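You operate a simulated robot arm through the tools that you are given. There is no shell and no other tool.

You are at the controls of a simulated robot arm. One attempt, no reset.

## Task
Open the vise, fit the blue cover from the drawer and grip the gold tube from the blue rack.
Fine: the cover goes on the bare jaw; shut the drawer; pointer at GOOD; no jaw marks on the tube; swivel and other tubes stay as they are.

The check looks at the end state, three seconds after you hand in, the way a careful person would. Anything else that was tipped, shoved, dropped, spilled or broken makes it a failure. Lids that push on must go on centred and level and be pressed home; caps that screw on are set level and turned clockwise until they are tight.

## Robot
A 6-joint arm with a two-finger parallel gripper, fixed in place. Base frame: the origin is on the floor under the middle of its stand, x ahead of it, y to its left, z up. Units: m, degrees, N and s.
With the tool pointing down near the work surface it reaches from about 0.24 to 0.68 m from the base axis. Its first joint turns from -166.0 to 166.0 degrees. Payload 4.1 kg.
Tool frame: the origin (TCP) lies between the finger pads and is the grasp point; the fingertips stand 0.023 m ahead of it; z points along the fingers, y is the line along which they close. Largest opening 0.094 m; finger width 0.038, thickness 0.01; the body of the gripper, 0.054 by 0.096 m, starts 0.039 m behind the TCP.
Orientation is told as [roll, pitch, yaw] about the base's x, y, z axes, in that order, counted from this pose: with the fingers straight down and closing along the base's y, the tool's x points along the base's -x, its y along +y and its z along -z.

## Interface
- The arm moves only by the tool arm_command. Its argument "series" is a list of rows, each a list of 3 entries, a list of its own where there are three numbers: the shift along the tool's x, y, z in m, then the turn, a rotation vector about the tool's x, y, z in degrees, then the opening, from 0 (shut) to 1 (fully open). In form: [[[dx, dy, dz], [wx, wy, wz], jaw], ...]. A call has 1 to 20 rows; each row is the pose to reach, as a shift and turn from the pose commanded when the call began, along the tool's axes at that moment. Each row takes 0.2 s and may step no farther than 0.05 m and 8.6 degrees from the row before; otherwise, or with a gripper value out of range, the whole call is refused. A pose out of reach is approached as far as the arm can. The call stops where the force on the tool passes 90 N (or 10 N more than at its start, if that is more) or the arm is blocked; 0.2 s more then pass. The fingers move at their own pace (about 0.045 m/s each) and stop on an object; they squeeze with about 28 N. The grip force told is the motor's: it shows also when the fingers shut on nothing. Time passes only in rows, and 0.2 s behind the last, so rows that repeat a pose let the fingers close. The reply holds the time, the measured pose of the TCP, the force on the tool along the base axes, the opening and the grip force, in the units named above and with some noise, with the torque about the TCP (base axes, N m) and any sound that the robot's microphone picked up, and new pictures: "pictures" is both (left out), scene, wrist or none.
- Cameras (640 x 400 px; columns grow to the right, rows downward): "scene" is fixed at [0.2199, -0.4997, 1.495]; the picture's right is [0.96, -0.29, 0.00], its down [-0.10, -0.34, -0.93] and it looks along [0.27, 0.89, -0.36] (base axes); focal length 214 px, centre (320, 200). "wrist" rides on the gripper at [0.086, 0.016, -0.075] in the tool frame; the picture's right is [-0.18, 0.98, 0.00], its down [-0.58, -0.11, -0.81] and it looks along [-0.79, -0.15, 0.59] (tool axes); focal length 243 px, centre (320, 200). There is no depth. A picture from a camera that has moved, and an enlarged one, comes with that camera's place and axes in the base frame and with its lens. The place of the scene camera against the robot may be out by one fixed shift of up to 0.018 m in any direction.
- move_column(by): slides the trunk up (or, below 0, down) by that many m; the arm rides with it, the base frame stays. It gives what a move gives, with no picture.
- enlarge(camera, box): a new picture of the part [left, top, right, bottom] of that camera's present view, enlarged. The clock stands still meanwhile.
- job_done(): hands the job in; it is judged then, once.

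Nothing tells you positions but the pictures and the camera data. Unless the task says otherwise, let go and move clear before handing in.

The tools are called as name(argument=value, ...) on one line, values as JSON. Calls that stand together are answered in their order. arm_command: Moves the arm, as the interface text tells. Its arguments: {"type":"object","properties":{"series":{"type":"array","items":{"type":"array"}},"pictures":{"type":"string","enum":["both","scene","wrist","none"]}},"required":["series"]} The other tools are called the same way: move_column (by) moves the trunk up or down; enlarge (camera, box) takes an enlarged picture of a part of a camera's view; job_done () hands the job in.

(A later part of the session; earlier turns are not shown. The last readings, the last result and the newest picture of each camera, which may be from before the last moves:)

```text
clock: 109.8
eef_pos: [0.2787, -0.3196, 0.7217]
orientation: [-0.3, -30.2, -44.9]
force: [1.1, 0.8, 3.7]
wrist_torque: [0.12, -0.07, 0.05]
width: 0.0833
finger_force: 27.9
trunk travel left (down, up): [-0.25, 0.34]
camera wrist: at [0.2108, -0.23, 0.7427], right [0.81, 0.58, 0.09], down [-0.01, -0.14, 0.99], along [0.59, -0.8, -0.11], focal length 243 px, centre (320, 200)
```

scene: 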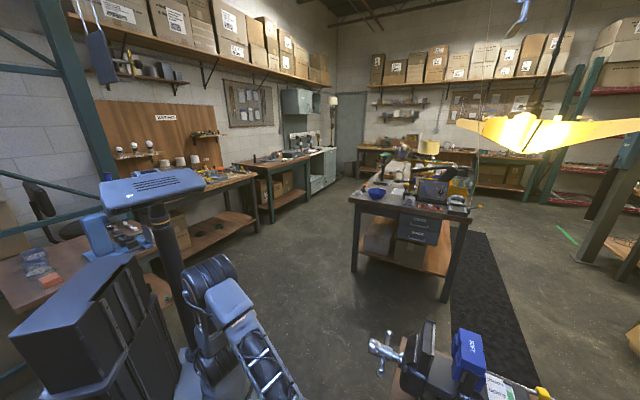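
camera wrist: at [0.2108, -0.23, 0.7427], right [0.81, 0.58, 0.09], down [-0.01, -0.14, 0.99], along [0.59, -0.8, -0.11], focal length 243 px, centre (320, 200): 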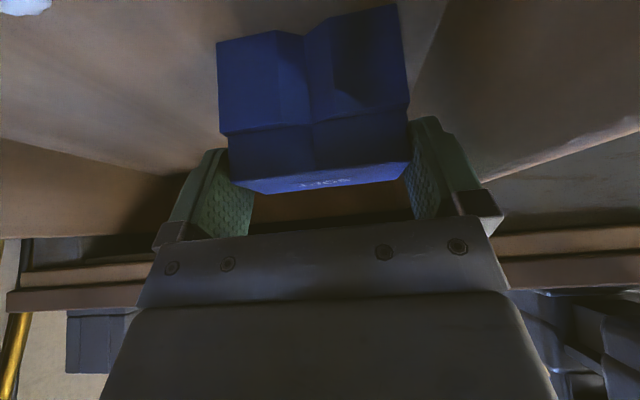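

arm_command(series=[[[0, 0, 0], [0, 0, 0], 1.0], [[0, 0, 0], [0, 0, 0], 1.0], [[-0.015, 0, -0.026], [0, 0, 0], 1.0], [[-0.035, 0, -0.0606], [0, 0, 0], 1.0], [[-0.035, 0, -0.0606], [0, 8, 0], 1.0], [[-0.035, 0, -0.0606], [0, 16, 0], 1.0], [[-0.035, 0, -0.0606], [0, 24, 0], 1.0], [[-0.035, 0, -0.0606], [0, 30.2, 0], 1.0]], pictures="wrist")

enlarge(camera="wrist", box=[170, 0, 490, 240])

```text
clock: 111.6
eef_pos: [0.2798, -0.3195, 0.7921]
orientation: [-0.2, 0.2, -45.0]
force: [-0.5, 0.2, 0.3]
wrist_torque: [-0.01, 0.02, 0.0]
width: 0.094
finger_force: 0.0
trunk travel left (down, up): [-0.25, 0.34]
camera wrist: at [0.229, -0.2484, 0.8666], right [0.83, 0.56, 0.0], down [0.34, -0.49, 0.8], along [0.45, -0.67, -0.59], focal length 243 px, centre (320, 200)
```

wrist: 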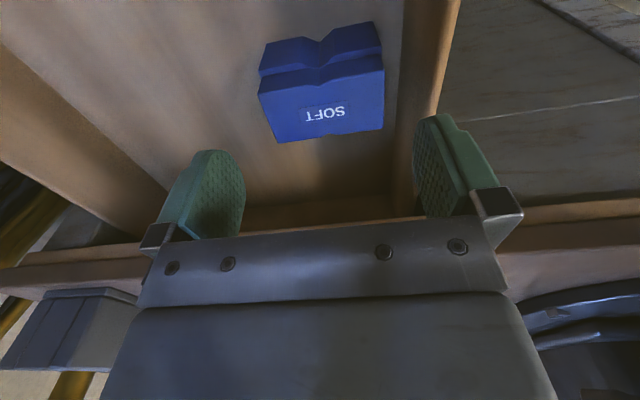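

```text
1.67 times, centred on (330, 120) of wrist
camera zoom: at [0.229, -0.2484, 0.8666], right [0.83, 0.56, 0.0], down [0.34, -0.49, 0.8], along [0.45, -0.67, -0.59], focal length 404 px, centre (303, 333)
```

zoom: 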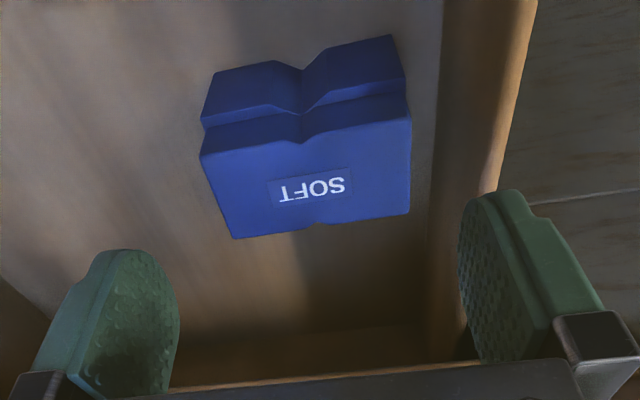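

The cover now sits at X≈0.438, Y≈-0.029. I'll descend vertically, centred on it, and grip the top 16 mm.

arm_command(series=[[[-0.0142, -0.0009, 0.02], [0, 0, 0], 1.0], [[-0.0142, -0.0009, 0.04], [0, 0, 0], 1.0], [[-0.0142, -0.0009, 0.055], [0, 0, 0], 1.0], [[-0.0142, -0.0009, 0.0697], [0, 0, 0], 1.0], [[-0.0142, -0.0009, 0.0697], [0, 0, 0], 0.6], [[-0.0142, -0.0009, 0.0697], [0, 0, 0], 0.5], [[-0.0142, -0.0009, 0.0697], [0, 0, 0], 0.5]], pictures="wrist")

```text
clock: 113.2
eef_pos: [0.2899, -0.3303, 0.7193]
orientation: [-0.1, 0.2, -45.1]
force: [0.6, -0.3, 0.7]
wrist_torque: [0.06, -0.08, -0.04]
width: 0.0834
finger_force: 27.4
trunk travel left (down, up): [-0.25, 0.34]
camera wrist: at [0.2389, -0.2585, 0.7947], right [0.83, 0.56, 0.0], down [0.34, -0.49, 0.81], along [0.45, -0.67, -0.59], focal length 243 px, centre (320, 200)
```

wrist: 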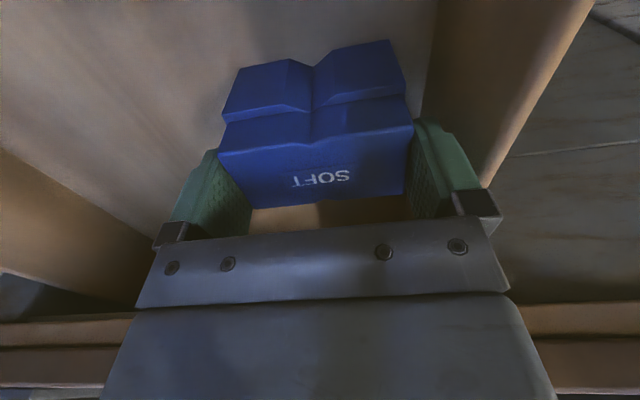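

The cover is gripped by its ends. I'll lift it out of the drawer and raise the trunk.

arm_command(series=[[[0, 0, -0.02], [0, 0, 0], 0.5], [[0, 0, -0.05], [0, 0, 0], 0.5], [[0, 0, -0.09], [0, 0, 0], 0.5], [[0, 0, -0.12], [0, 0, 0], 0.5]], pictures="none")

move_column(by=0.3)

arm_command(series=[[[0.03, 0.02, 0], [0, 0, 0], 0.5], [[0.04, 0.06, 0], [0, 0, 0], 0.5]], pictures="both")

```text
clock: 114.2
eef_pos: [0.2875, -0.3313, 0.8414]
orientation: [-0.2, 0.1, -45.0]
force: [-0.1, 0.5, -0.8]
wrist_torque: [0.0, -0.04, -0.03]
width: 0.0833
finger_force: 27.9
trunk travel left (down, up): [-0.25, 0.34]
```

```text
clock: 117.2
eef_pos: [0.2875, -0.3313, 1.1403]
orientation: [-0.2, 0.1, -45.1]
force: [-0.8, 0.3, -0.7]
wrist_torque: [-0.01, -0.01, -0.01]
width: 0.0832
finger_force: 28.3
trunk travel left (down, up): [-0.55, 0.04]
```

```text
clock: 117.8
eef_pos: [0.3023, -0.2583, 1.1395]
orientation: [-0.2, 0.1, -45.2]
force: [-0.4, 0.8, -0.8]
wrist_torque: [0.01, -0.02, -0.01]
width: 0.0834
finger_force: 28.4
trunk travel left (down, up): [-0.55, 0.04]
camera wrist: at [0.2514, -0.1871, 1.2148], right [0.83, 0.56, 0.0], down [0.34, -0.49, 0.81], along [0.45, -0.67, -0.59], focal length 243 px, centre (320, 200)
```

scene: 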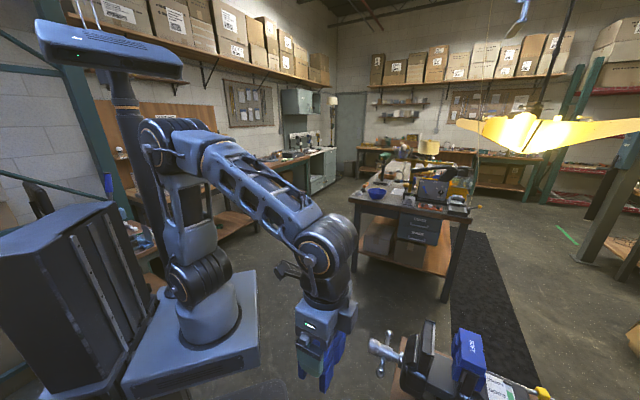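
wrist: 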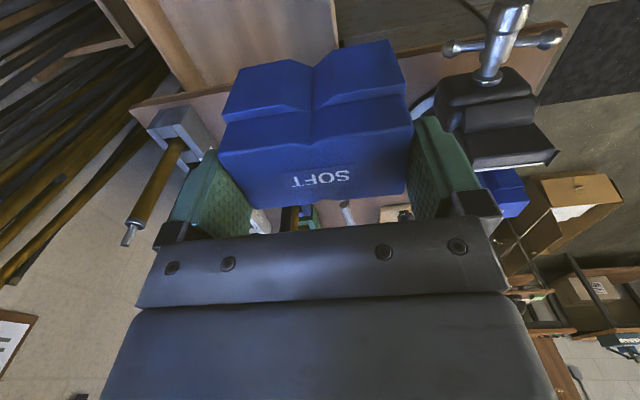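

The cover is held firmly and the vise shows on the right. I'll zoom in to locate the bare jaw after opening.

enlarge(camera="wrist", box=[420, 70, 580, 230])

enlarge(camera="scene", box=[400, 310, 500, 400])

```text
2.50 times, centred on (500, 150) of wrist
camera zoom: at [0.2514, -0.1871, 1.2148], right [0.83, 0.56, 0.0], down [0.34, -0.49, 0.81], along [0.45, -0.67, -0.59], focal length 606 px, centre (-130, 325)
```

zoom: 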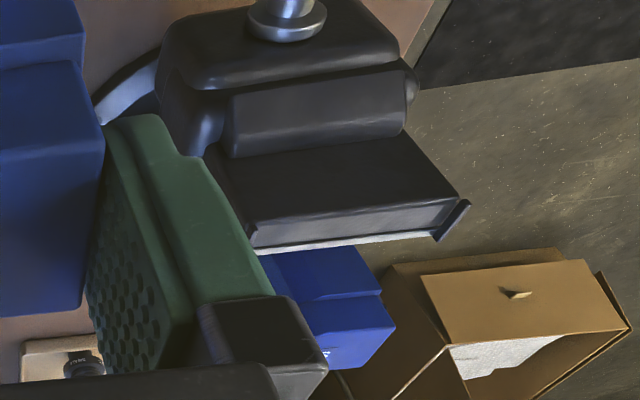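

```text
4.44 times, centred on (450, 355) of scene
camera zoom: at [0.2199, -0.4997, 1.495], right [0.96, -0.29, 0.0], down [-0.1, -0.34, -0.93], along [0.27, 0.89, -0.36], focal length 953 px, centre (-258, -489)
```

zoom: 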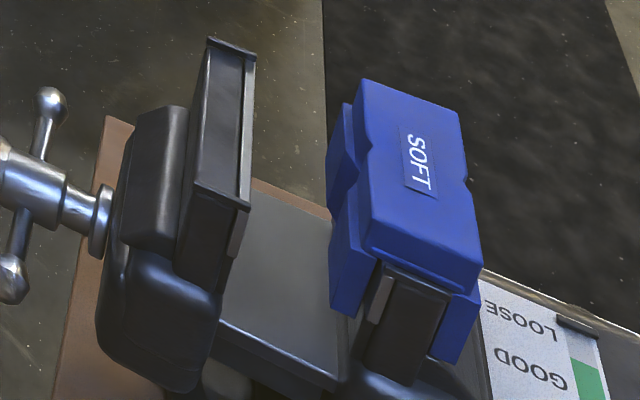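

The jaw front is now near X≈0.581, with its top at Z≈0.995. I'll move beside the vise at a safe height and then rotate the cover 180°.

arm_command(series=[[[0, 0.045, 0], [0, 0, 0], 0.5], [[0, 0.09, 0], [0, 0, 0], 0.5], [[-0.01, 0.135, 0], [0, 0, 0], 0.5], [[-0.02, 0.175, 0], [0, 0, 0], 0.5], [[-0.024, 0.208, 0], [0, 0, 0], 0.5], [[-0.024, 0.208, 0], [0, 0, 8], 0.5], [[-0.024, 0.208, 0], [0, 0, 16], 0.5], [[-0.024, 0.208, 0], [0, 0, 24], 0.5], [[-0.024, 0.208, 0], [0, 0, 32], 0.5], [[-0.024, 0.208, 0], [0, 0, 40], 0.5], [[-0.024, 0.208, 0], [0, 0, 48], 0.5], [[-0.024, 0.208, 0], [0, 0, 56], 0.5], [[-0.024, 0.208, 0], [0, 0, 64], 0.5], [[-0.024, 0.208, 0], [0, 0, 72], 0.5], [[-0.024, 0.208, 0], [0, 0, 80], 0.5], [[-0.024, 0.208, 0], [0, 0, 88], 0.5]], pictures="wrist")

```text
clock: 121.2
eef_pos: [0.4658, -0.13, 1.1418]
orientation: [-0.2, -0.2, -133.2]
force: [0.1, 0.2, -0.9]
wrist_torque: [-0.03, -0.01, -0.01]
width: 0.0832
finger_force: 27.7
trunk travel left (down, up): [-0.55, 0.04]
camera wrist: at [0.5364, -0.0792, 1.2147], right [0.59, -0.81, 0.0], down [-0.47, -0.35, 0.81], along [-0.65, -0.48, -0.59], focal length 243 px, centre (320, 200)
```

wrist: 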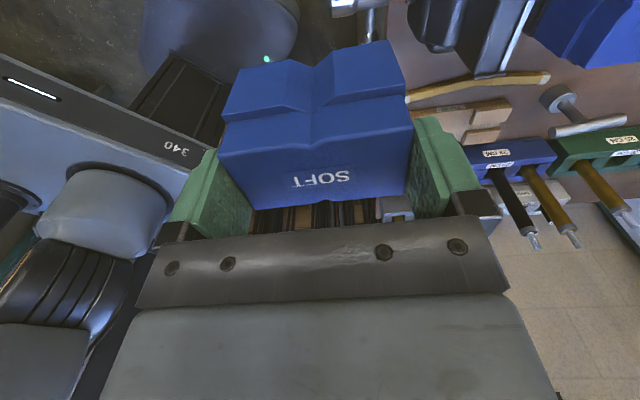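

Halfway. I'll continue the rotation.

arm_command(series=[[[0, 0, 0], [0, 0, 8], 0.5], [[0, 0, 0], [0, 0, 16], 0.5], [[0, 0, 0], [0, 0, 24], 0.5], [[0, 0, 0], [0, 0, 32], 0.5], [[0, 0, 0], [0, 0, 40], 0.5], [[0, 0, 0], [0, 0, 48], 0.5], [[0, 0, 0], [0, 0, 56], 0.5], [[0, 0, 0], [0, 0, 64], 0.5], [[0, 0, 0], [0, 0, 72], 0.5], [[0, 0, 0], [0, 0, 80], 0.5], [[0, 0, 0], [0, 0, 88], 0.5], [[0, 0, 0], [0, 0, 91.8], 0.5]], pictures="both")

```text
clock: 123.8
eef_pos: [0.3646, -0.2559, 1.1057]
orientation: [-4.7, 0.7, 142.5]
force: [0.6, -0.4, -0.9]
wrist_torque: [-0.03, 0.02, 0.0]
width: 0.0829
finger_force: 27.9
out of reach, approached as far as the arm can: row 8, 9, 10, 11, 12
trunk travel left (down, up): [-0.55, 0.04]
camera wrist: at [0.4168, -0.3272, 1.1801], right [-0.74, -0.66, -0.08], down [-0.44, 0.39, 0.81], along [-0.5, 0.63, -0.59], focal length 243 px, centre (320, 200)
```

scene: 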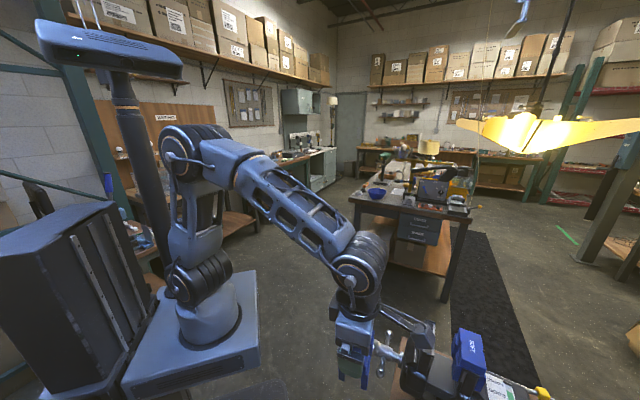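
wrist: 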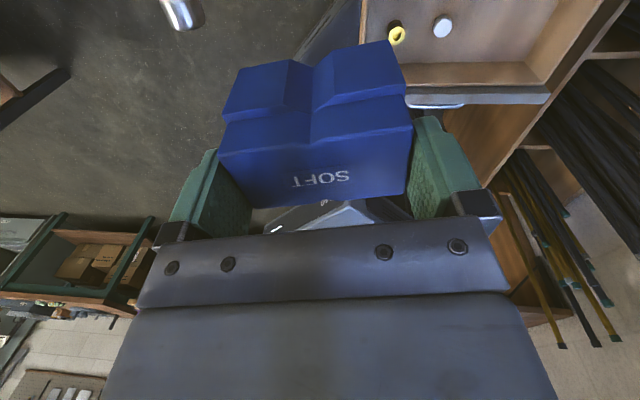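

That direction hits the wrist limit, so I need to go the other way round. I'll unwind and rotate to -180° instead.

arm_command(series=[[[0, 0, 0], [0, 0, -8.4], 0.5], [[0, 0, 0], [0, 0, -16.8], 0.5], [[0, 0, 0], [0, 0, -25.2], 0.5], [[0, 0, 0], [0, 0, -33.6], 0.5], [[0, 0, 0], [0, 0, -42], 0.5], [[0, 0, 0], [0, 0, -50.4], 0.5], [[0, 0, 0], [0, 0, -58.8], 0.5], [[0, 0, 0], [0, 0, -67.2], 0.5], [[0, 0, 0], [0, 0, -75.6], 0.5], [[0, 0, 0], [0, 0, -84], 0.5]], pictures="none")

```text
clock: 126.0
eef_pos: [0.3645, -0.2534, 1.1056]
orientation: [0.2, 4.8, -133.2]
force: [0.1, 0.0, -1.2]
wrist_torque: [0.0, -0.01, -0.03]
width: 0.0831
finger_force: 28.0
trunk travel left (down, up): [-0.55, 0.04]
```

arm_command(series=[[[0, 0, -0.01], [0.2, -4.8, 0], 0.5], [[0, 0, -0.03], [0.2, -4.8, 0], 0.5]], pictures="none")

arm_command(series=[[[0, 0, 0], [0, 0, -8.4], 0.5], [[0, 0, 0], [0, 0, -16.8], 0.5], [[0, 0, 0], [0, 0, -25.2], 0.5], [[0, 0, 0], [0, 0, -33.6], 0.5], [[0, 0, 0], [0, 0, -42], 0.5], [[0, 0, 0], [0, 0, -50.4], 0.5], [[0, 0, 0], [0, 0, -58.8], 0.5], [[0, 0, 0], [0, 0, -67.2], 0.5], [[0, 0, 0], [0, 0, -75.6], 0.5], [[0, 0, 0], [0, 0, -84], 0.5], [[0, 0, 0], [0, 0, -88.2], 0.5]], pictures="wrist")

```text
clock: 126.6
eef_pos: [0.3622, -0.2569, 1.1349]
orientation: [0.0, 0.0, -133.5]
force: [-0.2, 0.1, -0.3]
wrist_torque: [0.02, -0.02, 0.02]
width: 0.0833
finger_force: 28.3
trunk travel left (down, up): [-0.55, 0.04]
```

```text
clock: 129.0
eef_pos: [0.361, -0.2553, 1.1356]
orientation: [-0.1, 0.0, -45.1]
force: [0.0, 0.3, -1.1]
wrist_torque: [0.0, -0.01, -0.01]
width: 0.083
finger_force: 28.3
trunk travel left (down, up): [-0.55, 0.04]
camera wrist: at [0.3114, -0.1841, 1.2103], right [0.83, 0.56, 0.0], down [0.33, -0.49, 0.81], along [0.45, -0.67, -0.59], focal length 243 px, centre (320, 200)
```

wrist: 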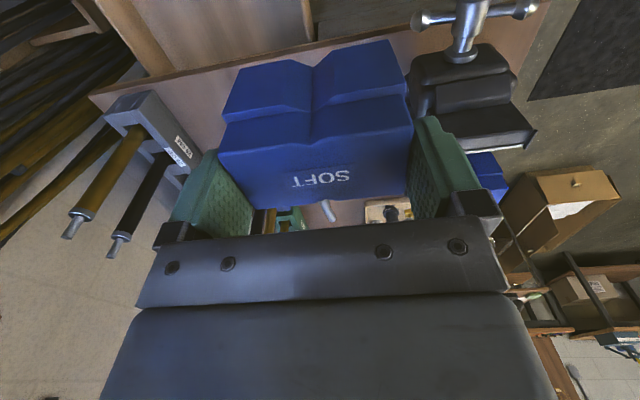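

enlarge(camera="wrist", box=[400, 40, 560, 200])

arm_command(series=[[[0, 0.04, 0], [0, 0, -8], 0.5], [[0, 0.08, 0], [0, 0, -16], 0.5], [[0, 0.12, 0], [0, 0, -24], 0.5], [[0, 0.16, 0], [0, 0, -32], 0.5], [[0, 0.164, 0], [0, 0, -40], 0.5], [[0, 0.164, 0], [0, 0, -48], 0.5], [[0, 0.164, 0], [0, 0, -56], 0.5], [[0, 0.164, 0], [0, 0, -64], 0.5], [[0, 0.164, 0], [0, 0, -72], 0.5], [[0, 0.164, 0], [0, 0, -80], 0.5], [[0, 0.164, 0], [0, 0, -88], 0.5]], pictures="wrist")

```text
2.50 times, centred on (480, 120) of wrist
camera zoom: at [0.3114, -0.1841, 1.2103], right [0.83, 0.56, 0.0], down [0.33, -0.49, 0.81], along [0.45, -0.67, -0.59], focal length 606 px, centre (-80, 400)
```

zoom: 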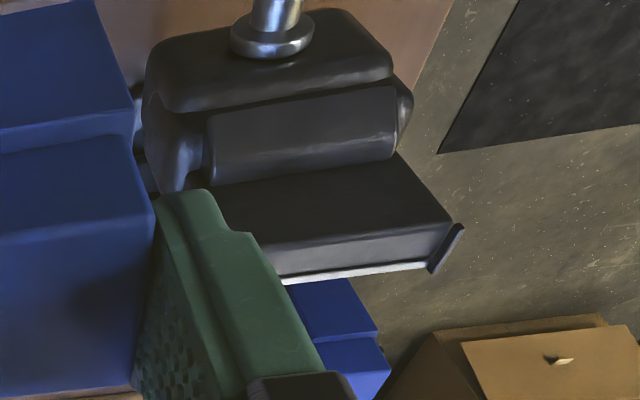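

```text
clock: 131.4
eef_pos: [0.4803, -0.14, 1.1358]
orientation: [0.0, 0.1, 42.9]
force: [0.9, -0.4, -0.9]
wrist_torque: [0.03, 0.01, 0.04]
width: 0.0833
finger_force: 28.0
trunk travel left (down, up): [-0.55, 0.04]
camera wrist: at [0.4031, -0.1884, 1.2105], right [-0.53, 0.85, 0.0], down [0.5, 0.32, 0.81], along [0.68, 0.43, -0.59], focal length 243 px, centre (320, 200)
```

wrist: 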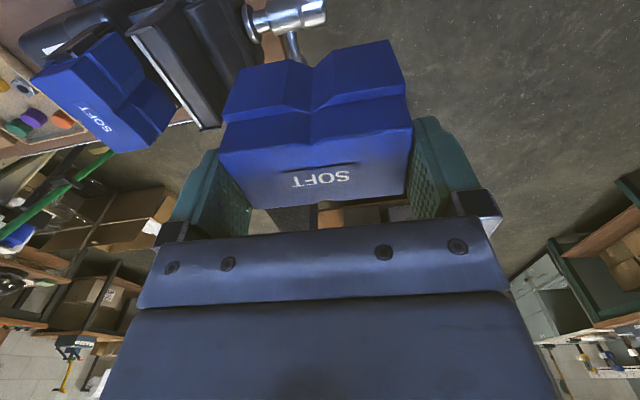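

enlarge(camera="wrist", box=[20, 0, 260, 150])

arm_command(series=[[[0, 0, 0], [0, 0, -8], 0.5], [[0, 0, 0], [0, 0, -16], 0.5], [[0, 0, 0], [0, 0, -24], 0.5], [[0, 0, 0], [0, 0, -32], 0.5], [[0, 0, 0], [0, 0, -40], 0.5], [[0, 0, 0], [0, 0, -48], 0.5], [[0, 0, 0], [0, 0, -56], 0.5], [[0, 0, 0], [0, 0, -64], 0.5], [[0, 0, 0], [0, 0, -72], 0.5], [[0, 0, 0], [0, 0, -80], 0.5], [[0, 0, 0], [0, 0, -88], 0.5], [[0, 0, 0], [0, 0, -92.1], 0.5]], pictures="both")

```text
2.67 times, centred on (140, 75) of wrist
camera zoom: at [0.4031, -0.1884, 1.2105], right [-0.53, 0.85, 0.0], down [0.5, 0.32, 0.81], along [0.68, 0.43, -0.59], focal length 647 px, centre (800, 533)
```

zoom: 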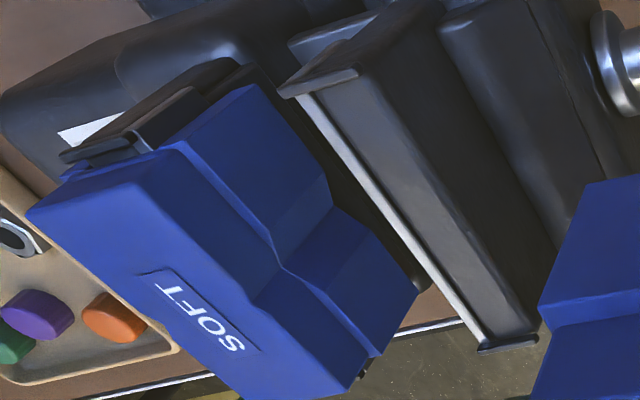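

```text
clock: 134.0
eef_pos: [0.478, -0.1401, 1.1349]
orientation: [0.1, 0.0, 135.0]
force: [0.1, 0.5, -1.1]
wrist_torque: [-0.04, -0.02, -0.03]
width: 0.0832
finger_force: 27.9
trunk travel left (down, up): [-0.55, 0.04]
camera wrist: at [0.5266, -0.2142, 1.21], right [-0.83, -0.56, 0.0], down [-0.33, 0.49, 0.81], along [-0.46, 0.67, -0.59], focal length 243 px, centre (320, 200)
```

scene: 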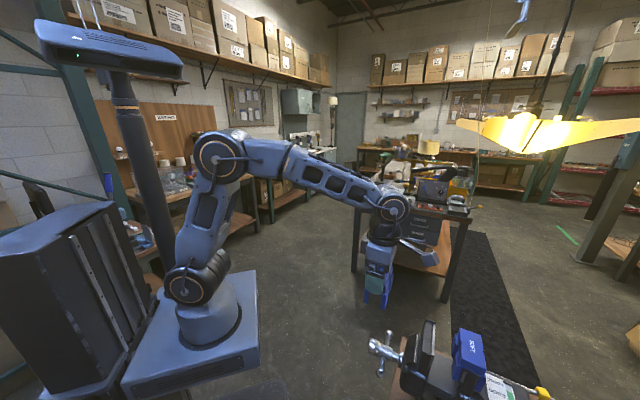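
wrist: 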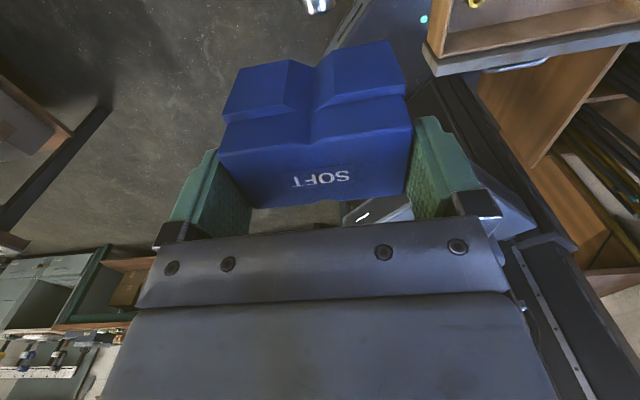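

The flip succeeded: the V pad now faces the fixed jaw. I estimate the jaw top at X 0.555–0.582, Y centre 0.239, Z≈0.997. I'll move above it.

arm_command(series=[[[0.035, 0, 0], [0, 0, 0], 0.5], [[0.07, 0, 0], [0, 0, 0], 0.5], [[0.1, 0, 0], [0, 0, 0], 0.5], [[0.13, -0.0003, 0], [0, 0, 0], 0.5], [[0.13, -0.0003, 0.03], [0, 0, 0], 0.5], [[0.13, -0.0003, 0.055], [0, 0, 0], 0.5]], pictures="both")

enlarge(camera="scene", box=[390, 270, 510, 400])

enlarge(camera="wrist", box=[180, 0, 450, 240])

```text
clock: 135.4
eef_pos: [0.5707, -0.2304, 1.0797]
orientation: [0.0, 0.0, 134.7]
force: [0.7, -0.8, -0.6]
wrist_torque: [0.02, 0.02, -0.02]
width: 0.0834
finger_force: 28.2
trunk travel left (down, up): [-0.55, 0.04]
camera wrist: at [0.6189, -0.3052, 1.1543], right [-0.83, -0.56, 0.0], down [-0.33, 0.49, 0.81], along [-0.45, 0.67, -0.59], focal length 243 px, centre (320, 200)
```

scene: 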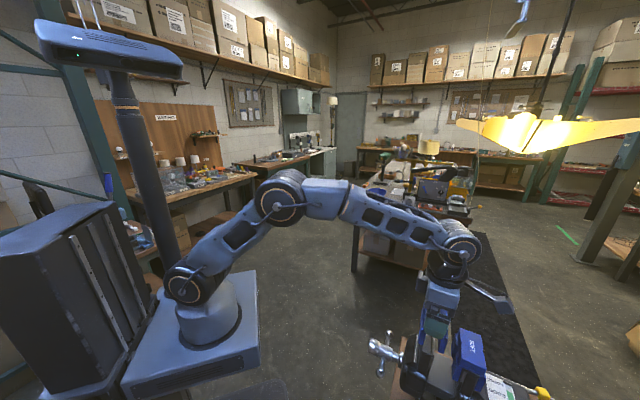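
wrist: 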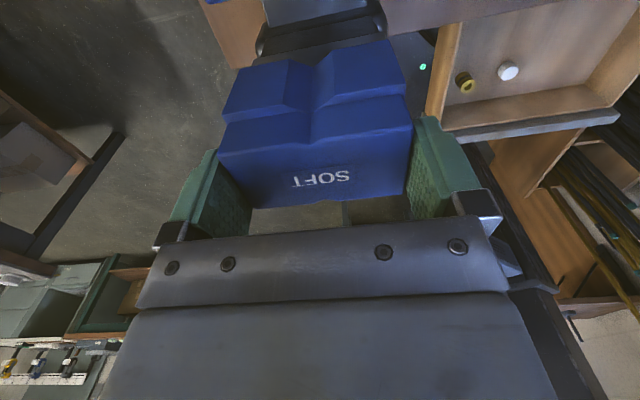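

```text
3.08 times, centred on (450, 335) of scene
camera zoom: at [0.2199, -0.4997, 1.495], right [0.96, -0.29, 0.0], down [-0.1, -0.34, -0.93], along [0.27, 0.89, -0.36], focal length 660 px, centre (-80, -215)
```

zoom: 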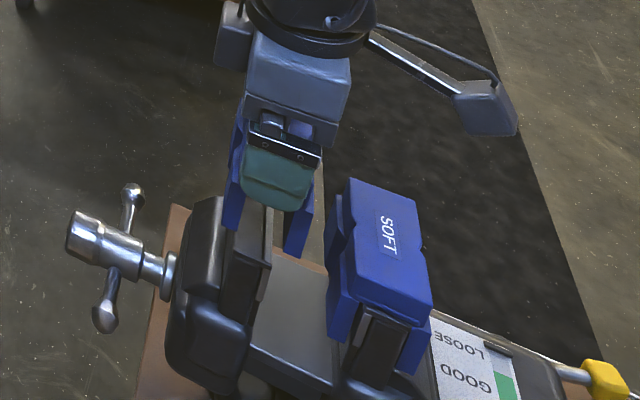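

```text
1.67 times, centred on (315, 120) of wrist
camera zoom: at [0.6189, -0.3052, 1.1543], right [-0.83, -0.56, 0.0], down [-0.33, 0.49, 0.81], along [-0.45, 0.67, -0.59], focal length 404 px, centre (328, 333)
```

zoom: 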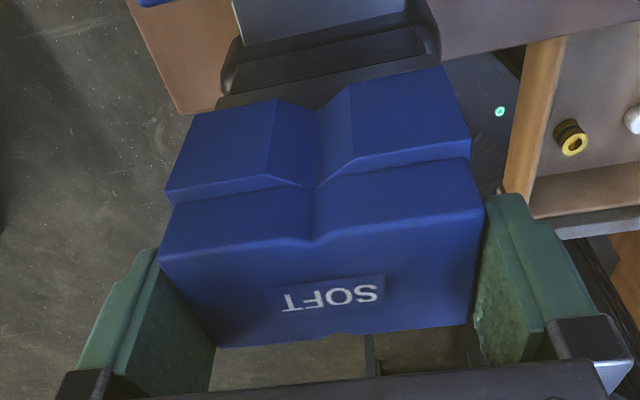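

enlarge(camera="scene", box=[422, 305, 472, 375])

```text
5.71 times, centred on (447, 340) of scene
camera zoom: at [0.2199, -0.4997, 1.495], right [0.96, -0.29, 0.0], down [-0.1, -0.34, -0.93], along [0.27, 0.89, -0.36], focal length 1226 px, centre (-406, -600)
```

zoom: 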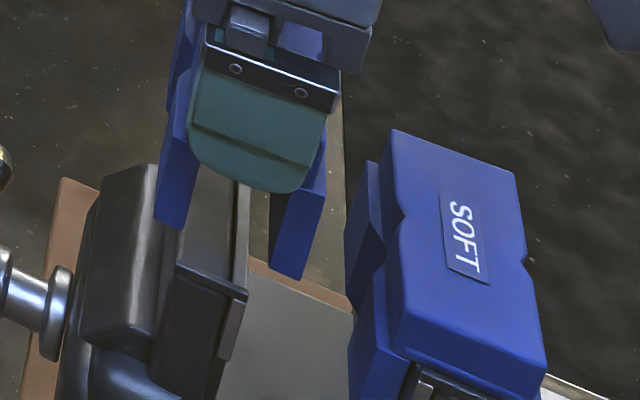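

The scene view shows the cover's cavity about 2 mm too far outward. I'll shift back 2 mm, lower to just above the jaw, and check again.

arm_command(series=[[[-0.002, 0, 0.006], [0, 0, 0], 0.5], [[-0.002, 0, 0.014], [0, 0, 0], 0.5]], pictures="none")

enlarge(camera="scene", box=[422, 320, 462, 370])

```text
clock: 136.0
eef_pos: [0.5683, -0.2306, 1.067]
orientation: [0.1, 0.0, 134.8]
force: [0.0, -0.6, -0.9]
wrist_torque: [-0.04, -0.05, -0.01]
width: 0.0833
finger_force: 28.0
trunk travel left (down, up): [-0.55, 0.04]
```

```text
8.00 times, centred on (442, 345) of scene
camera zoom: at [0.2199, -0.4997, 1.495], right [0.96, -0.29, 0.0], down [-0.1, -0.34, -0.93], along [0.27, 0.89, -0.36], focal length 1716 px, centre (-656, -960)
```

zoom: 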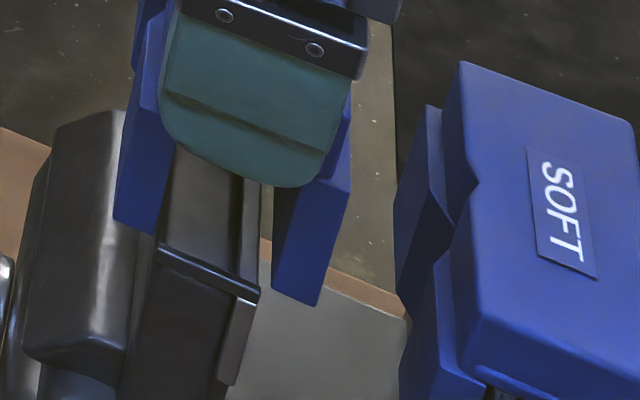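

arm_command(series=[[[0, 0, 0], [0, 0, 0], 0.5]], pictures="wrist")

enlarge(camera="wrist", box=[200, 0, 460, 150])

```text
clock: 136.4
eef_pos: [0.5683, -0.2306, 1.0646]
orientation: [0.1, 0.0, 134.8]
force: [0.5, 0.7, -0.3]
wrist_torque: [0.02, -0.01, 0.01]
width: 0.0831
finger_force: 27.5
trunk travel left (down, up): [-0.55, 0.04]
camera wrist: at [0.6173, -0.3044, 1.1406], right [-0.83, -0.56, 0.0], down [-0.33, 0.49, 0.81], along [-0.45, 0.67, -0.59], focal length 243 px, centre (320, 200)
```

wrist: 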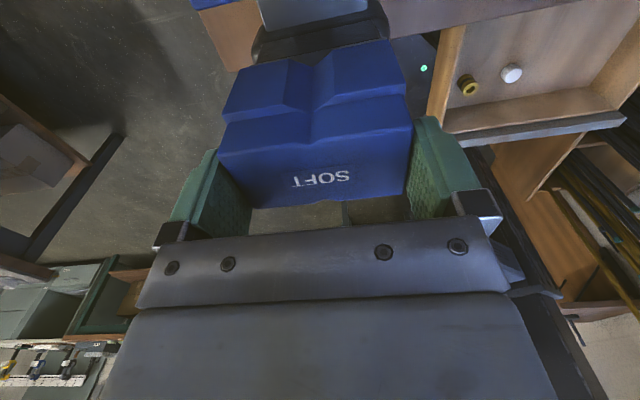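

```text
2.46 times, centred on (330, 75) of wrist
camera zoom: at [0.6173, -0.3044, 1.1406], right [-0.83, -0.56, 0.0], down [-0.33, 0.49, 0.81], along [-0.45, 0.67, -0.59], focal length 597 px, centre (295, 508)
```

zoom: 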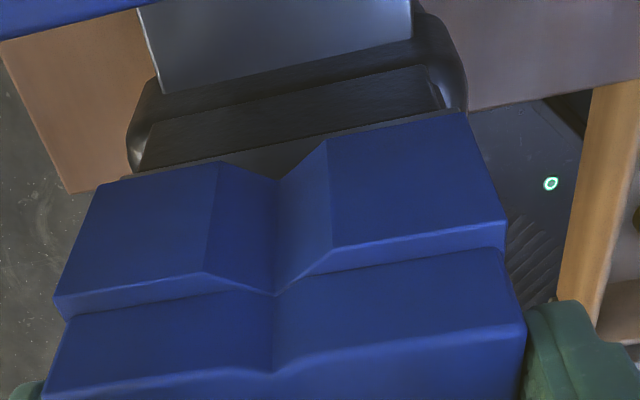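

The cavity and jaw line up within about 1 mm, and the clearances are a few millimetres. I'll lower in small steps and watch the force.

arm_command(series=[[[-0.0008, 0, 0.003], [0, 0, 0], 0.5], [[-0.0008, 0, 0.006], [0, 0, 0], 0.5], [[-0.0008, 0, 0.009], [0, 0, 0], 0.5]], pictures="none")

enlarge(camera="scene", box=[422, 320, 462, 370])

```text
clock: 137.2
eef_pos: [0.5673, -0.23, 1.0569]
orientation: [0.1, 0.0, 134.8]
force: [-0.1, -0.2, -0.7]
wrist_torque: [0.01, -0.03, 0.0]
width: 0.0834
finger_force: 28.0
trunk travel left (down, up): [-0.55, 0.04]
```

```text
8.00 times, centred on (442, 345) of scene
camera zoom: at [0.2199, -0.4997, 1.495], right [0.96, -0.29, 0.0], down [-0.1, -0.34, -0.93], along [0.27, 0.89, -0.36], focal length 1716 px, centre (-656, -960)
```

zoom: 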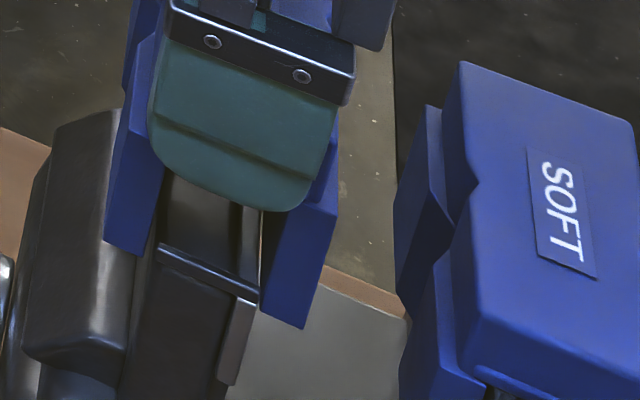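

The skirts straddle the jaw with no contact. I'll continue down.

arm_command(series=[[[0.0007, 0, 0.004], [0, 0, 0], 0.5], [[0.0007, 0, 0.008], [0, 0, 0], 0.5], [[0.0007, 0, 0.012], [0, 0, 0], 0.5], [[0.0007, 0, 0.016], [0, 0, 0], 0.5], [[0.0007, 0, 0.02], [0, 0, 0], 0.5]], pictures="none")

enlarge(camera="scene", box=[412, 320, 492, 400])

```text
clock: 138.4
eef_pos: [0.5677, -0.2315, 1.0359]
orientation: [0.1, 0.0, 134.9]
force: [1.1, 0.5, -0.4]
wrist_torque: [-0.05, -0.02, 0.0]
width: 0.0831
finger_force: 28.3
trunk travel left (down, up): [-0.55, 0.04]
```

```text
5.00 times, centred on (452, 360) of scene
camera zoom: at [0.2199, -0.4997, 1.495], right [0.96, -0.29, 0.0], down [-0.1, -0.34, -0.93], along [0.27, 0.89, -0.36], focal length 1072 px, centre (-340, -600)
```

zoom: 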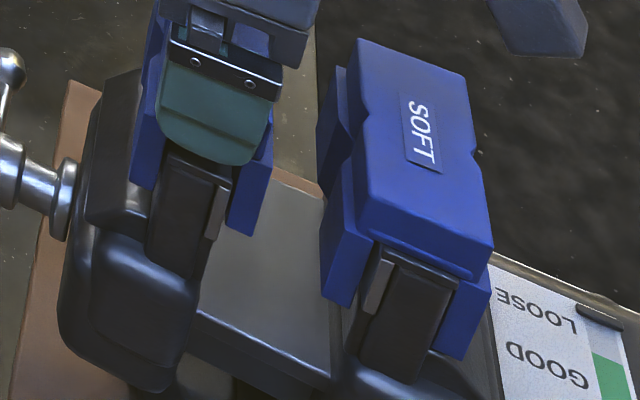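

arm_command(series=[[[0, 0, 0.002], [0, 0, 0], 0.5], [[0, 0, 0.004], [0, 0, 0], 0.5], [[0, 0, 0.006], [0, 0, 0], 0.5], [[0, 0, 0.008], [0, 0, 0], 0.5]], pictures="none")

enlarge(camera="scene", box=[412, 320, 492, 400])

```text
clock: 139.4
eef_pos: [0.5684, -0.2307, 1.029]
orientation: [0.1, 0.0, 134.8]
force: [0.4, -0.4, -0.7]
wrist_torque: [0.02, -0.06, 0.01]
width: 0.0833
finger_force: 28.0
trunk travel left (down, up): [-0.55, 0.04]
```

```text
5.00 times, centred on (452, 360) of scene
camera zoom: at [0.2199, -0.4997, 1.495], right [0.96, -0.29, 0.0], down [-0.1, -0.34, -0.93], along [0.27, 0.89, -0.36], focal length 1072 px, centre (-340, -600)
```

zoom: 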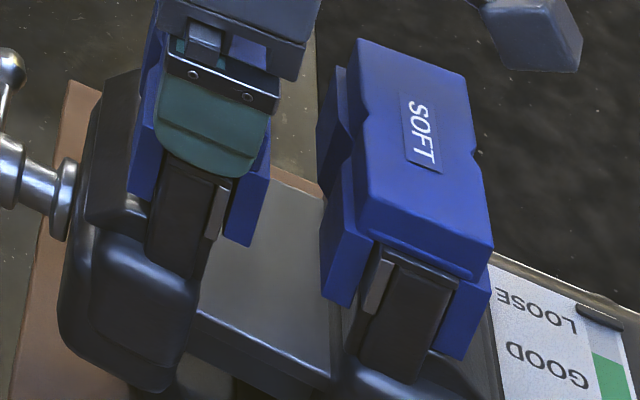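

arm_command(series=[[[0, 0, 0.0015], [0, 0, 0], 0.5], [[0, 0, 0.003], [0, 0, 0], 0.5], [[0, 0, 0.0045], [0, 0, 0], 0.5]], pictures="none")

```text
clock: 140.2
eef_pos: [0.5688, -0.2306, 1.0248]
orientation: [0.0, 0.0, 134.8]
force: [-0.4, 0.8, -0.5]
wrist_torque: [0.0, -0.02, 0.0]
width: 0.0832
finger_force: 27.9
trunk travel left (down, up): [-0.55, 0.04]
```

arm_command(series=[[[0, 0, 0.0015], [0, 0, 0], 0.5], [[0, 0, 0.003], [0, 0, 0], 0.5]], pictures="none")

enlarge(camera="scene", box=[412, 320, 492, 400])

```text
clock: 140.8
eef_pos: [0.5681, -0.2305, 1.0232]
orientation: [0.0, 0.1, 134.7]
force: [-1.3, 1.2, 4.9]
wrist_torque: [0.33, -0.09, 0.05]
width: 0.0832
finger_force: 27.7
trunk travel left (down, up): [-0.55, 0.04]
```

```text
5.00 times, centred on (452, 360) of scene
camera zoom: at [0.2199, -0.4997, 1.495], right [0.96, -0.29, 0.0], down [-0.1, -0.34, -0.93], along [0.27, 0.89, -0.36], focal length 1072 px, centre (-340, -600)
```

zoom: 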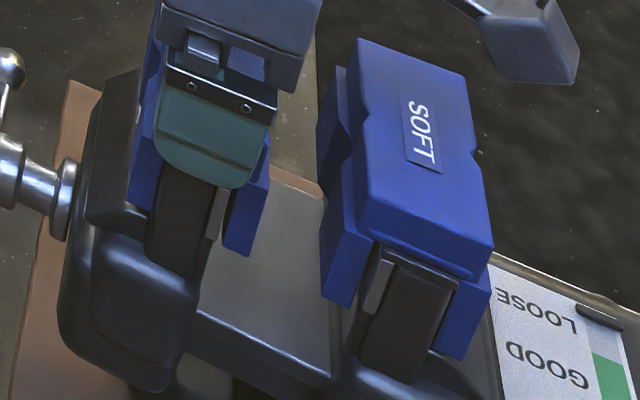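

First contact is at 5 N, likely a fingertip on an end lip. I'll release and rise to look, then press the cover home from above.

arm_command(series=[[[0, 0, -0.001], [0, 0, 0], 0.5], [[0, 0, -0.001], [0, 0, 0], 1.0], [[0, 0, -0.001], [0, 0, 0], 1.0], [[0, 0, -0.03], [0, 0, 0], 1.0], [[0, 0, -0.06], [0, 0, 0], 1.0], [[0, 0, -0.09], [0, 0, 0], 1.0]], pictures="both")

enlarge(camera="scene", box=[412, 320, 492, 400])

enlarge(camera="wrist", box=[200, 0, 460, 220])

```text
clock: 142.2
eef_pos: [0.5692, -0.2314, 1.1103]
orientation: [0.1, 0.1, 134.9]
force: [0.9, 0.1, 0.3]
wrist_torque: [0.0, -0.03, 0.04]
width: 0.094
finger_force: 0.1
trunk travel left (down, up): [-0.55, 0.04]
camera wrist: at [0.6182, -0.3053, 1.1853], right [-0.83, -0.56, 0.0], down [-0.33, 0.49, 0.81], along [-0.45, 0.67, -0.59], focal length 243 px, centre (320, 200)
```

scene: 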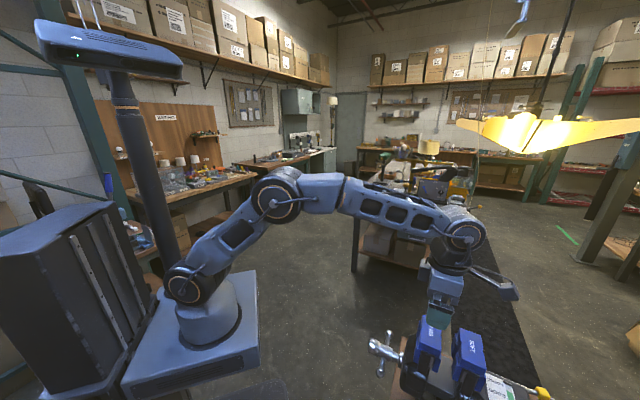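
wrist: 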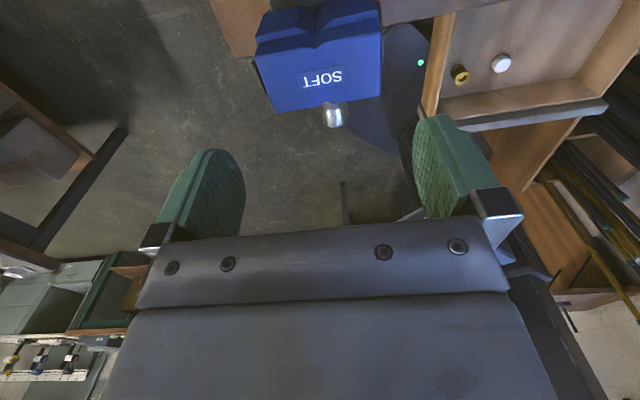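

```text
5.00 times, centred on (452, 360) of scene
camera zoom: at [0.2199, -0.4997, 1.495], right [0.96, -0.29, 0.0], down [-0.1, -0.34, -0.93], along [0.27, 0.89, -0.36], focal length 1072 px, centre (-340, -600)
```

zoom: 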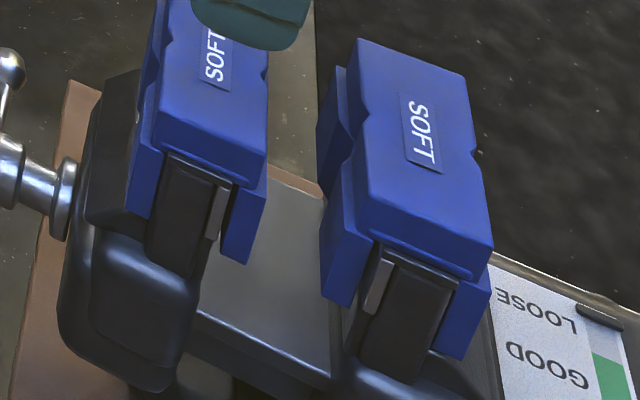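

```text
1.82 times, centred on (330, 110) of wrist
camera zoom: at [0.6182, -0.3053, 1.1853], right [-0.83, -0.56, 0.0], down [-0.33, 0.49, 0.81], along [-0.45, 0.67, -0.59], focal length 441 px, centre (302, 364)
```

zoom: 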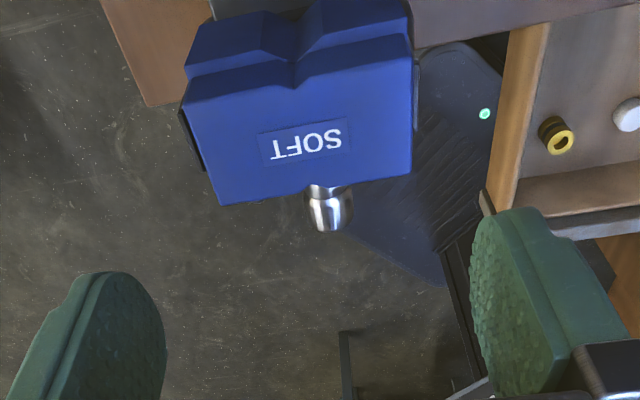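

The cover sits on the jaw with its V facing the fixed jaw. I'll close the fingers and press it home from the top centre.

arm_command(series=[[[0, 0, 0], [0, 0, 0], 0.5], [[0, 0, 0], [0, 0, 0], 0.0], [[0, 0, 0.01], [0, 0, 0], 0.0], [[0, 0, 0.03], [0, 0, 0], 0.0], [[0, 0, 0.05], [0, 0, 0], 0.0], [[0, 0, 0.062], [0, 0, 0], 0.0], [[0, 0, 0.066], [0, 0, 0], 0.0]], pictures="none")

```text
clock: 143.8
eef_pos: [0.5684, -0.2318, 1.0467]
orientation: [0.1, 0.0, 134.9]
force: [-0.1, -1.2, -0.3]
wrist_torque: [0.01, 0.04, -0.01]
width: 0.0001
finger_force: 28.3
trunk travel left (down, up): [-0.55, 0.04]
```

arm_command(series=[[[0, 0, 0.002], [0, 0, 0], 0.0], [[0, 0, 0.004], [0, 0, 0], 0.0], [[0, 0, 0.006], [0, 0, 0], 0.0], [[0, 0, 0.008], [0, 0, 0], 0.0]], pictures="none")

```text
clock: 144.8
eef_pos: [0.5685, -0.2311, 1.0411]
orientation: [0.0, 0.2, 134.8]
force: [0.2, -0.8, 16.9]
wrist_torque: [0.06, 0.13, 0.06]
width: 0.0
finger_force: 27.5
trunk travel left (down, up): [-0.55, 0.04]
```

Contact is at Z≈1.018, about the same height as the fixed cover's top. I'll press harder to make sure it is home.

arm_command(series=[[[0, 0, 0.002], [0, 0, 0], 0.0], [[0, 0, 0.004], [0, 0, 0], 0.0], [[0, 0, 0.006], [0, 0, 0], 0.0], [[0, 0, 0.007], [0, 0, 0], 0.0]], pictures="scene")

enlarge(camera="scene", box=[412, 320, 492, 400])

```text
clock: 145.8
eef_pos: [0.5676, -0.231, 1.0399]
orientation: [-0.3, 1.0, 134.9]
force: [-0.7, 1.9, 59.7]
wrist_torque: [0.37, 0.37, 0.16]
width: 0.0002
finger_force: 27.6
trunk travel left (down, up): [-0.55, 0.04]
```

scene: 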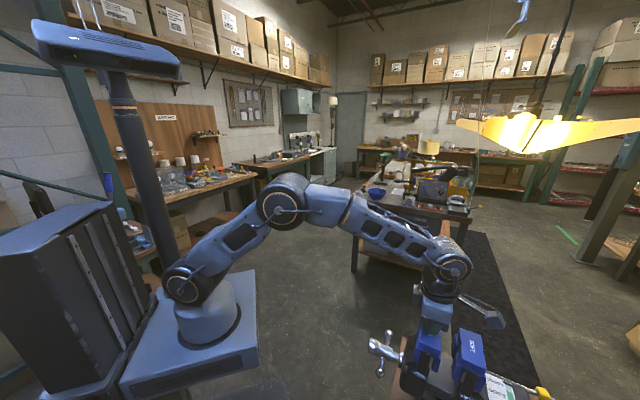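

```text
5.00 times, centred on (452, 360) of scene
camera zoom: at [0.2199, -0.4997, 1.495], right [0.96, -0.29, 0.0], down [-0.1, -0.34, -0.93], along [0.27, 0.89, -0.36], focal length 1072 px, centre (-340, -600)
```

zoom: 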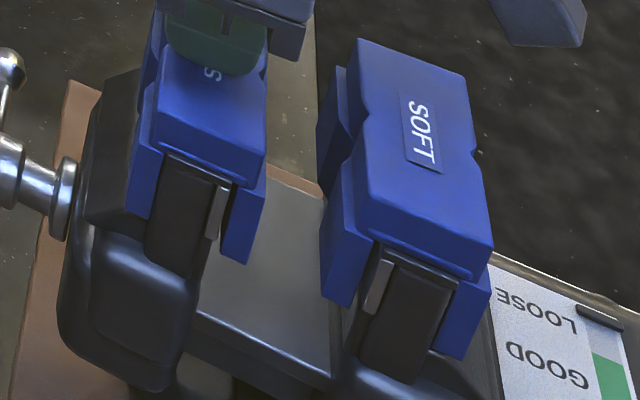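

The cover is pressed home at 60 N with its top level with the fixed one. I'll rise, back away and unwind the wrist, then close the drawer.

arm_command(series=[[[0, 0, -0.02], [0, 0, 0], 0.0], [[0, 0, -0.05], [0, 0, 0], 0.0], [[0, 0, -0.09], [0, 0, 0], 0.0], [[0, 0, -0.12], [0, 0, 0], 0.0], [[-0.04, 0, -0.12], [0, 0, 0], 0.0], [[-0.08, 0, -0.12], [0, 0, 0], 0.0], [[-0.12, 0, -0.12], [0, 0, 0], 0.0], [[-0.15, 0, -0.12], [0, 0, 0], 0.0], [[-0.15, 0, -0.12], [0, 0, 8.5], 0.0], [[-0.15, 0, -0.12], [0, 0, 17], 0.0], [[-0.15, 0, -0.12], [0, 0, 25.5], 0.0], [[-0.15, 0, -0.12], [0, 0, 34], 0.0], [[-0.15, 0, -0.12], [0, 0, 42.5], 0.0], [[-0.15, 0, -0.12], [0, 0, 51], 0.0], [[-0.15, 0, -0.12], [0, 0, 59.5], 0.0], [[-0.15, 0, -0.12], [0, 0, 68], 0.0], [[-0.15, 0, -0.12], [0, 0, 76.5], 0.0], [[-0.15, 0, -0.12], [0, 0, 85], 0.0]], pictures="wrist")

enlarge(camera="wrist", box=[20, 0, 260, 150])

enlarge(camera="scene", box=[412, 320, 492, 400])

```text
clock: 149.6
eef_pos: [0.4627, -0.1252, 1.1514]
orientation: [0.0, 0.1, 49.7]
force: [-0.5, 0.1, 0.2]
wrist_torque: [0.01, -0.01, 0.0]
width: 0.0
finger_force: 28.2
trunk travel left (down, up): [-0.55, 0.04]
camera wrist: at [0.3933, -0.1812, 1.2258], right [-0.63, 0.78, 0.0], down [0.46, 0.37, 0.81], along [0.63, 0.51, -0.59], focal length 243 px, centre (320, 200)
```

wrist: 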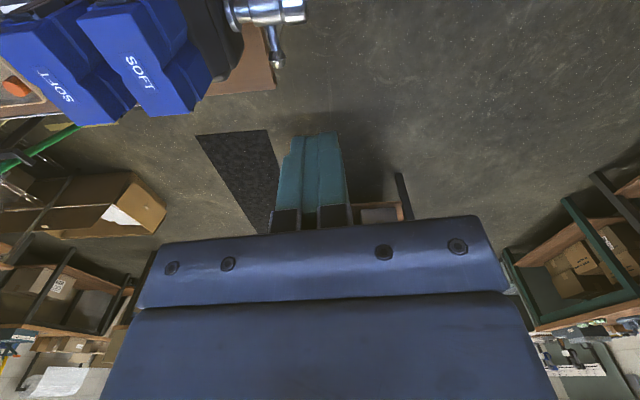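

```text
2.67 times, centred on (140, 75) of wrist
camera zoom: at [0.3933, -0.1812, 1.2258], right [-0.63, 0.78, 0.0], down [0.46, 0.37, 0.81], along [0.63, 0.51, -0.59], focal length 647 px, centre (800, 533)
```

zoom: 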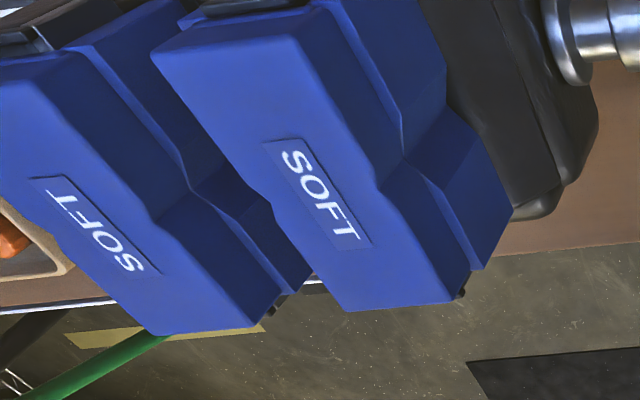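

```text
5.00 times, centred on (452, 360) of scene
camera zoom: at [0.2199, -0.4997, 1.495], right [0.96, -0.29, 0.0], down [-0.1, -0.34, -0.93], along [0.27, 0.89, -0.36], focal length 1072 px, centre (-340, -600)
```

zoom: 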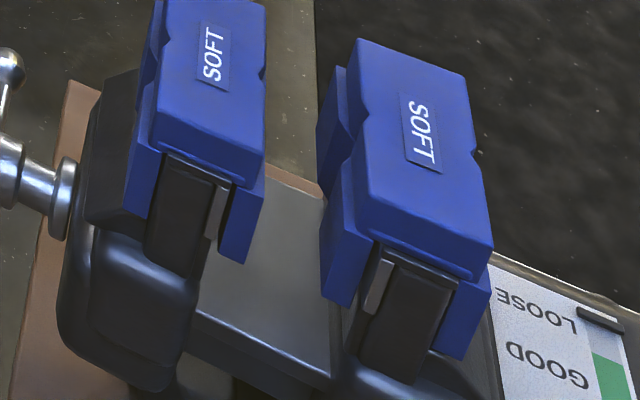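

Both covers look symmetric, with V pads on each side, and the new cover is level. I'll move over towards the drawer while unwinding the wrist.

arm_command(series=[[[0.02, 0.008, 0], [0, 0, 8.5], 0.0], [[0.04, 0.016, 0], [0, 0, 17], 0.0], [[0.06, 0.024, 0], [0, 0, 25.5], 0.0], [[0.08, 0.032, 0], [0, 0, 34], 0.0], [[0.1, 0.04, 0], [0, 0, 42.5], 0.0], [[0.12, 0.048, 0], [0, 0, 51], 0.0], [[0.14, 0.056, 0], [0, 0, 59.5], 0.0], [[0.16, 0.064, 0], [0, 0, 68], 0.0], [[0.18, 0.072, 0], [0, 0, 76.5], 0.0], [[0.2, 0.08, 0], [0, 0, 85], 0.0], [[0.22, 0.088, 0], [0, 0, 93.5], 0.0], [[0.24, 0.096, 0], [0, 0, 102], 0.0], [[0.26, 0.104, 0], [0, 0, 110.5], 0.0], [[0.28, 0.1135, 0], [0, 0, 119], 0.0], [[0.28, 0.1135, 0], [0, 0, 127.5], 0.0], [[0.28, 0.1135, 0], [0, 0, 136], 0.0], [[0.28, 0.1135, 0], [0, 0, 144.5], 0.0], [[0.28, 0.1135, 0], [0, 0, 153], 0.0], [[0.28, 0.1135, 0], [0, 0, 161.5], 0.0], [[0.28, 0.1135, 0], [0, 0, 170], 0.0]], pictures="wrist")

```text
clock: 153.8
eef_pos: [0.1947, -0.2655, 1.1494]
orientation: [-0.1, -0.1, -120.3]
force: [-0.5, -0.1, 0.4]
wrist_torque: [-0.02, -0.03, 0.0]
width: 0.0
finger_force: 27.5
trunk travel left (down, up): [-0.55, 0.04]
camera wrist: at [0.2516, -0.1996, 1.2255], right [0.76, -0.66, 0.0], down [-0.39, -0.45, 0.81], along [-0.53, -0.61, -0.59], focal length 243 px, centre (320, 200)
```

wrist: 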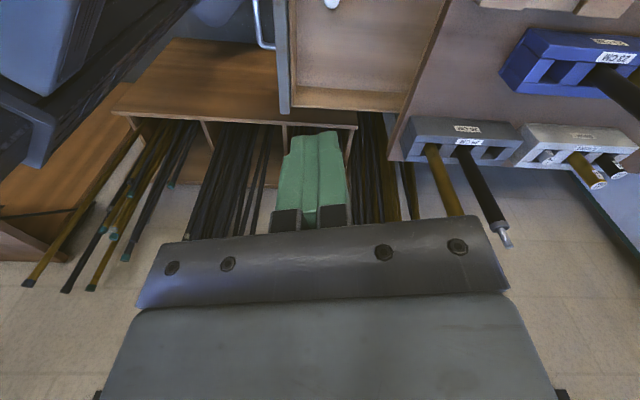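

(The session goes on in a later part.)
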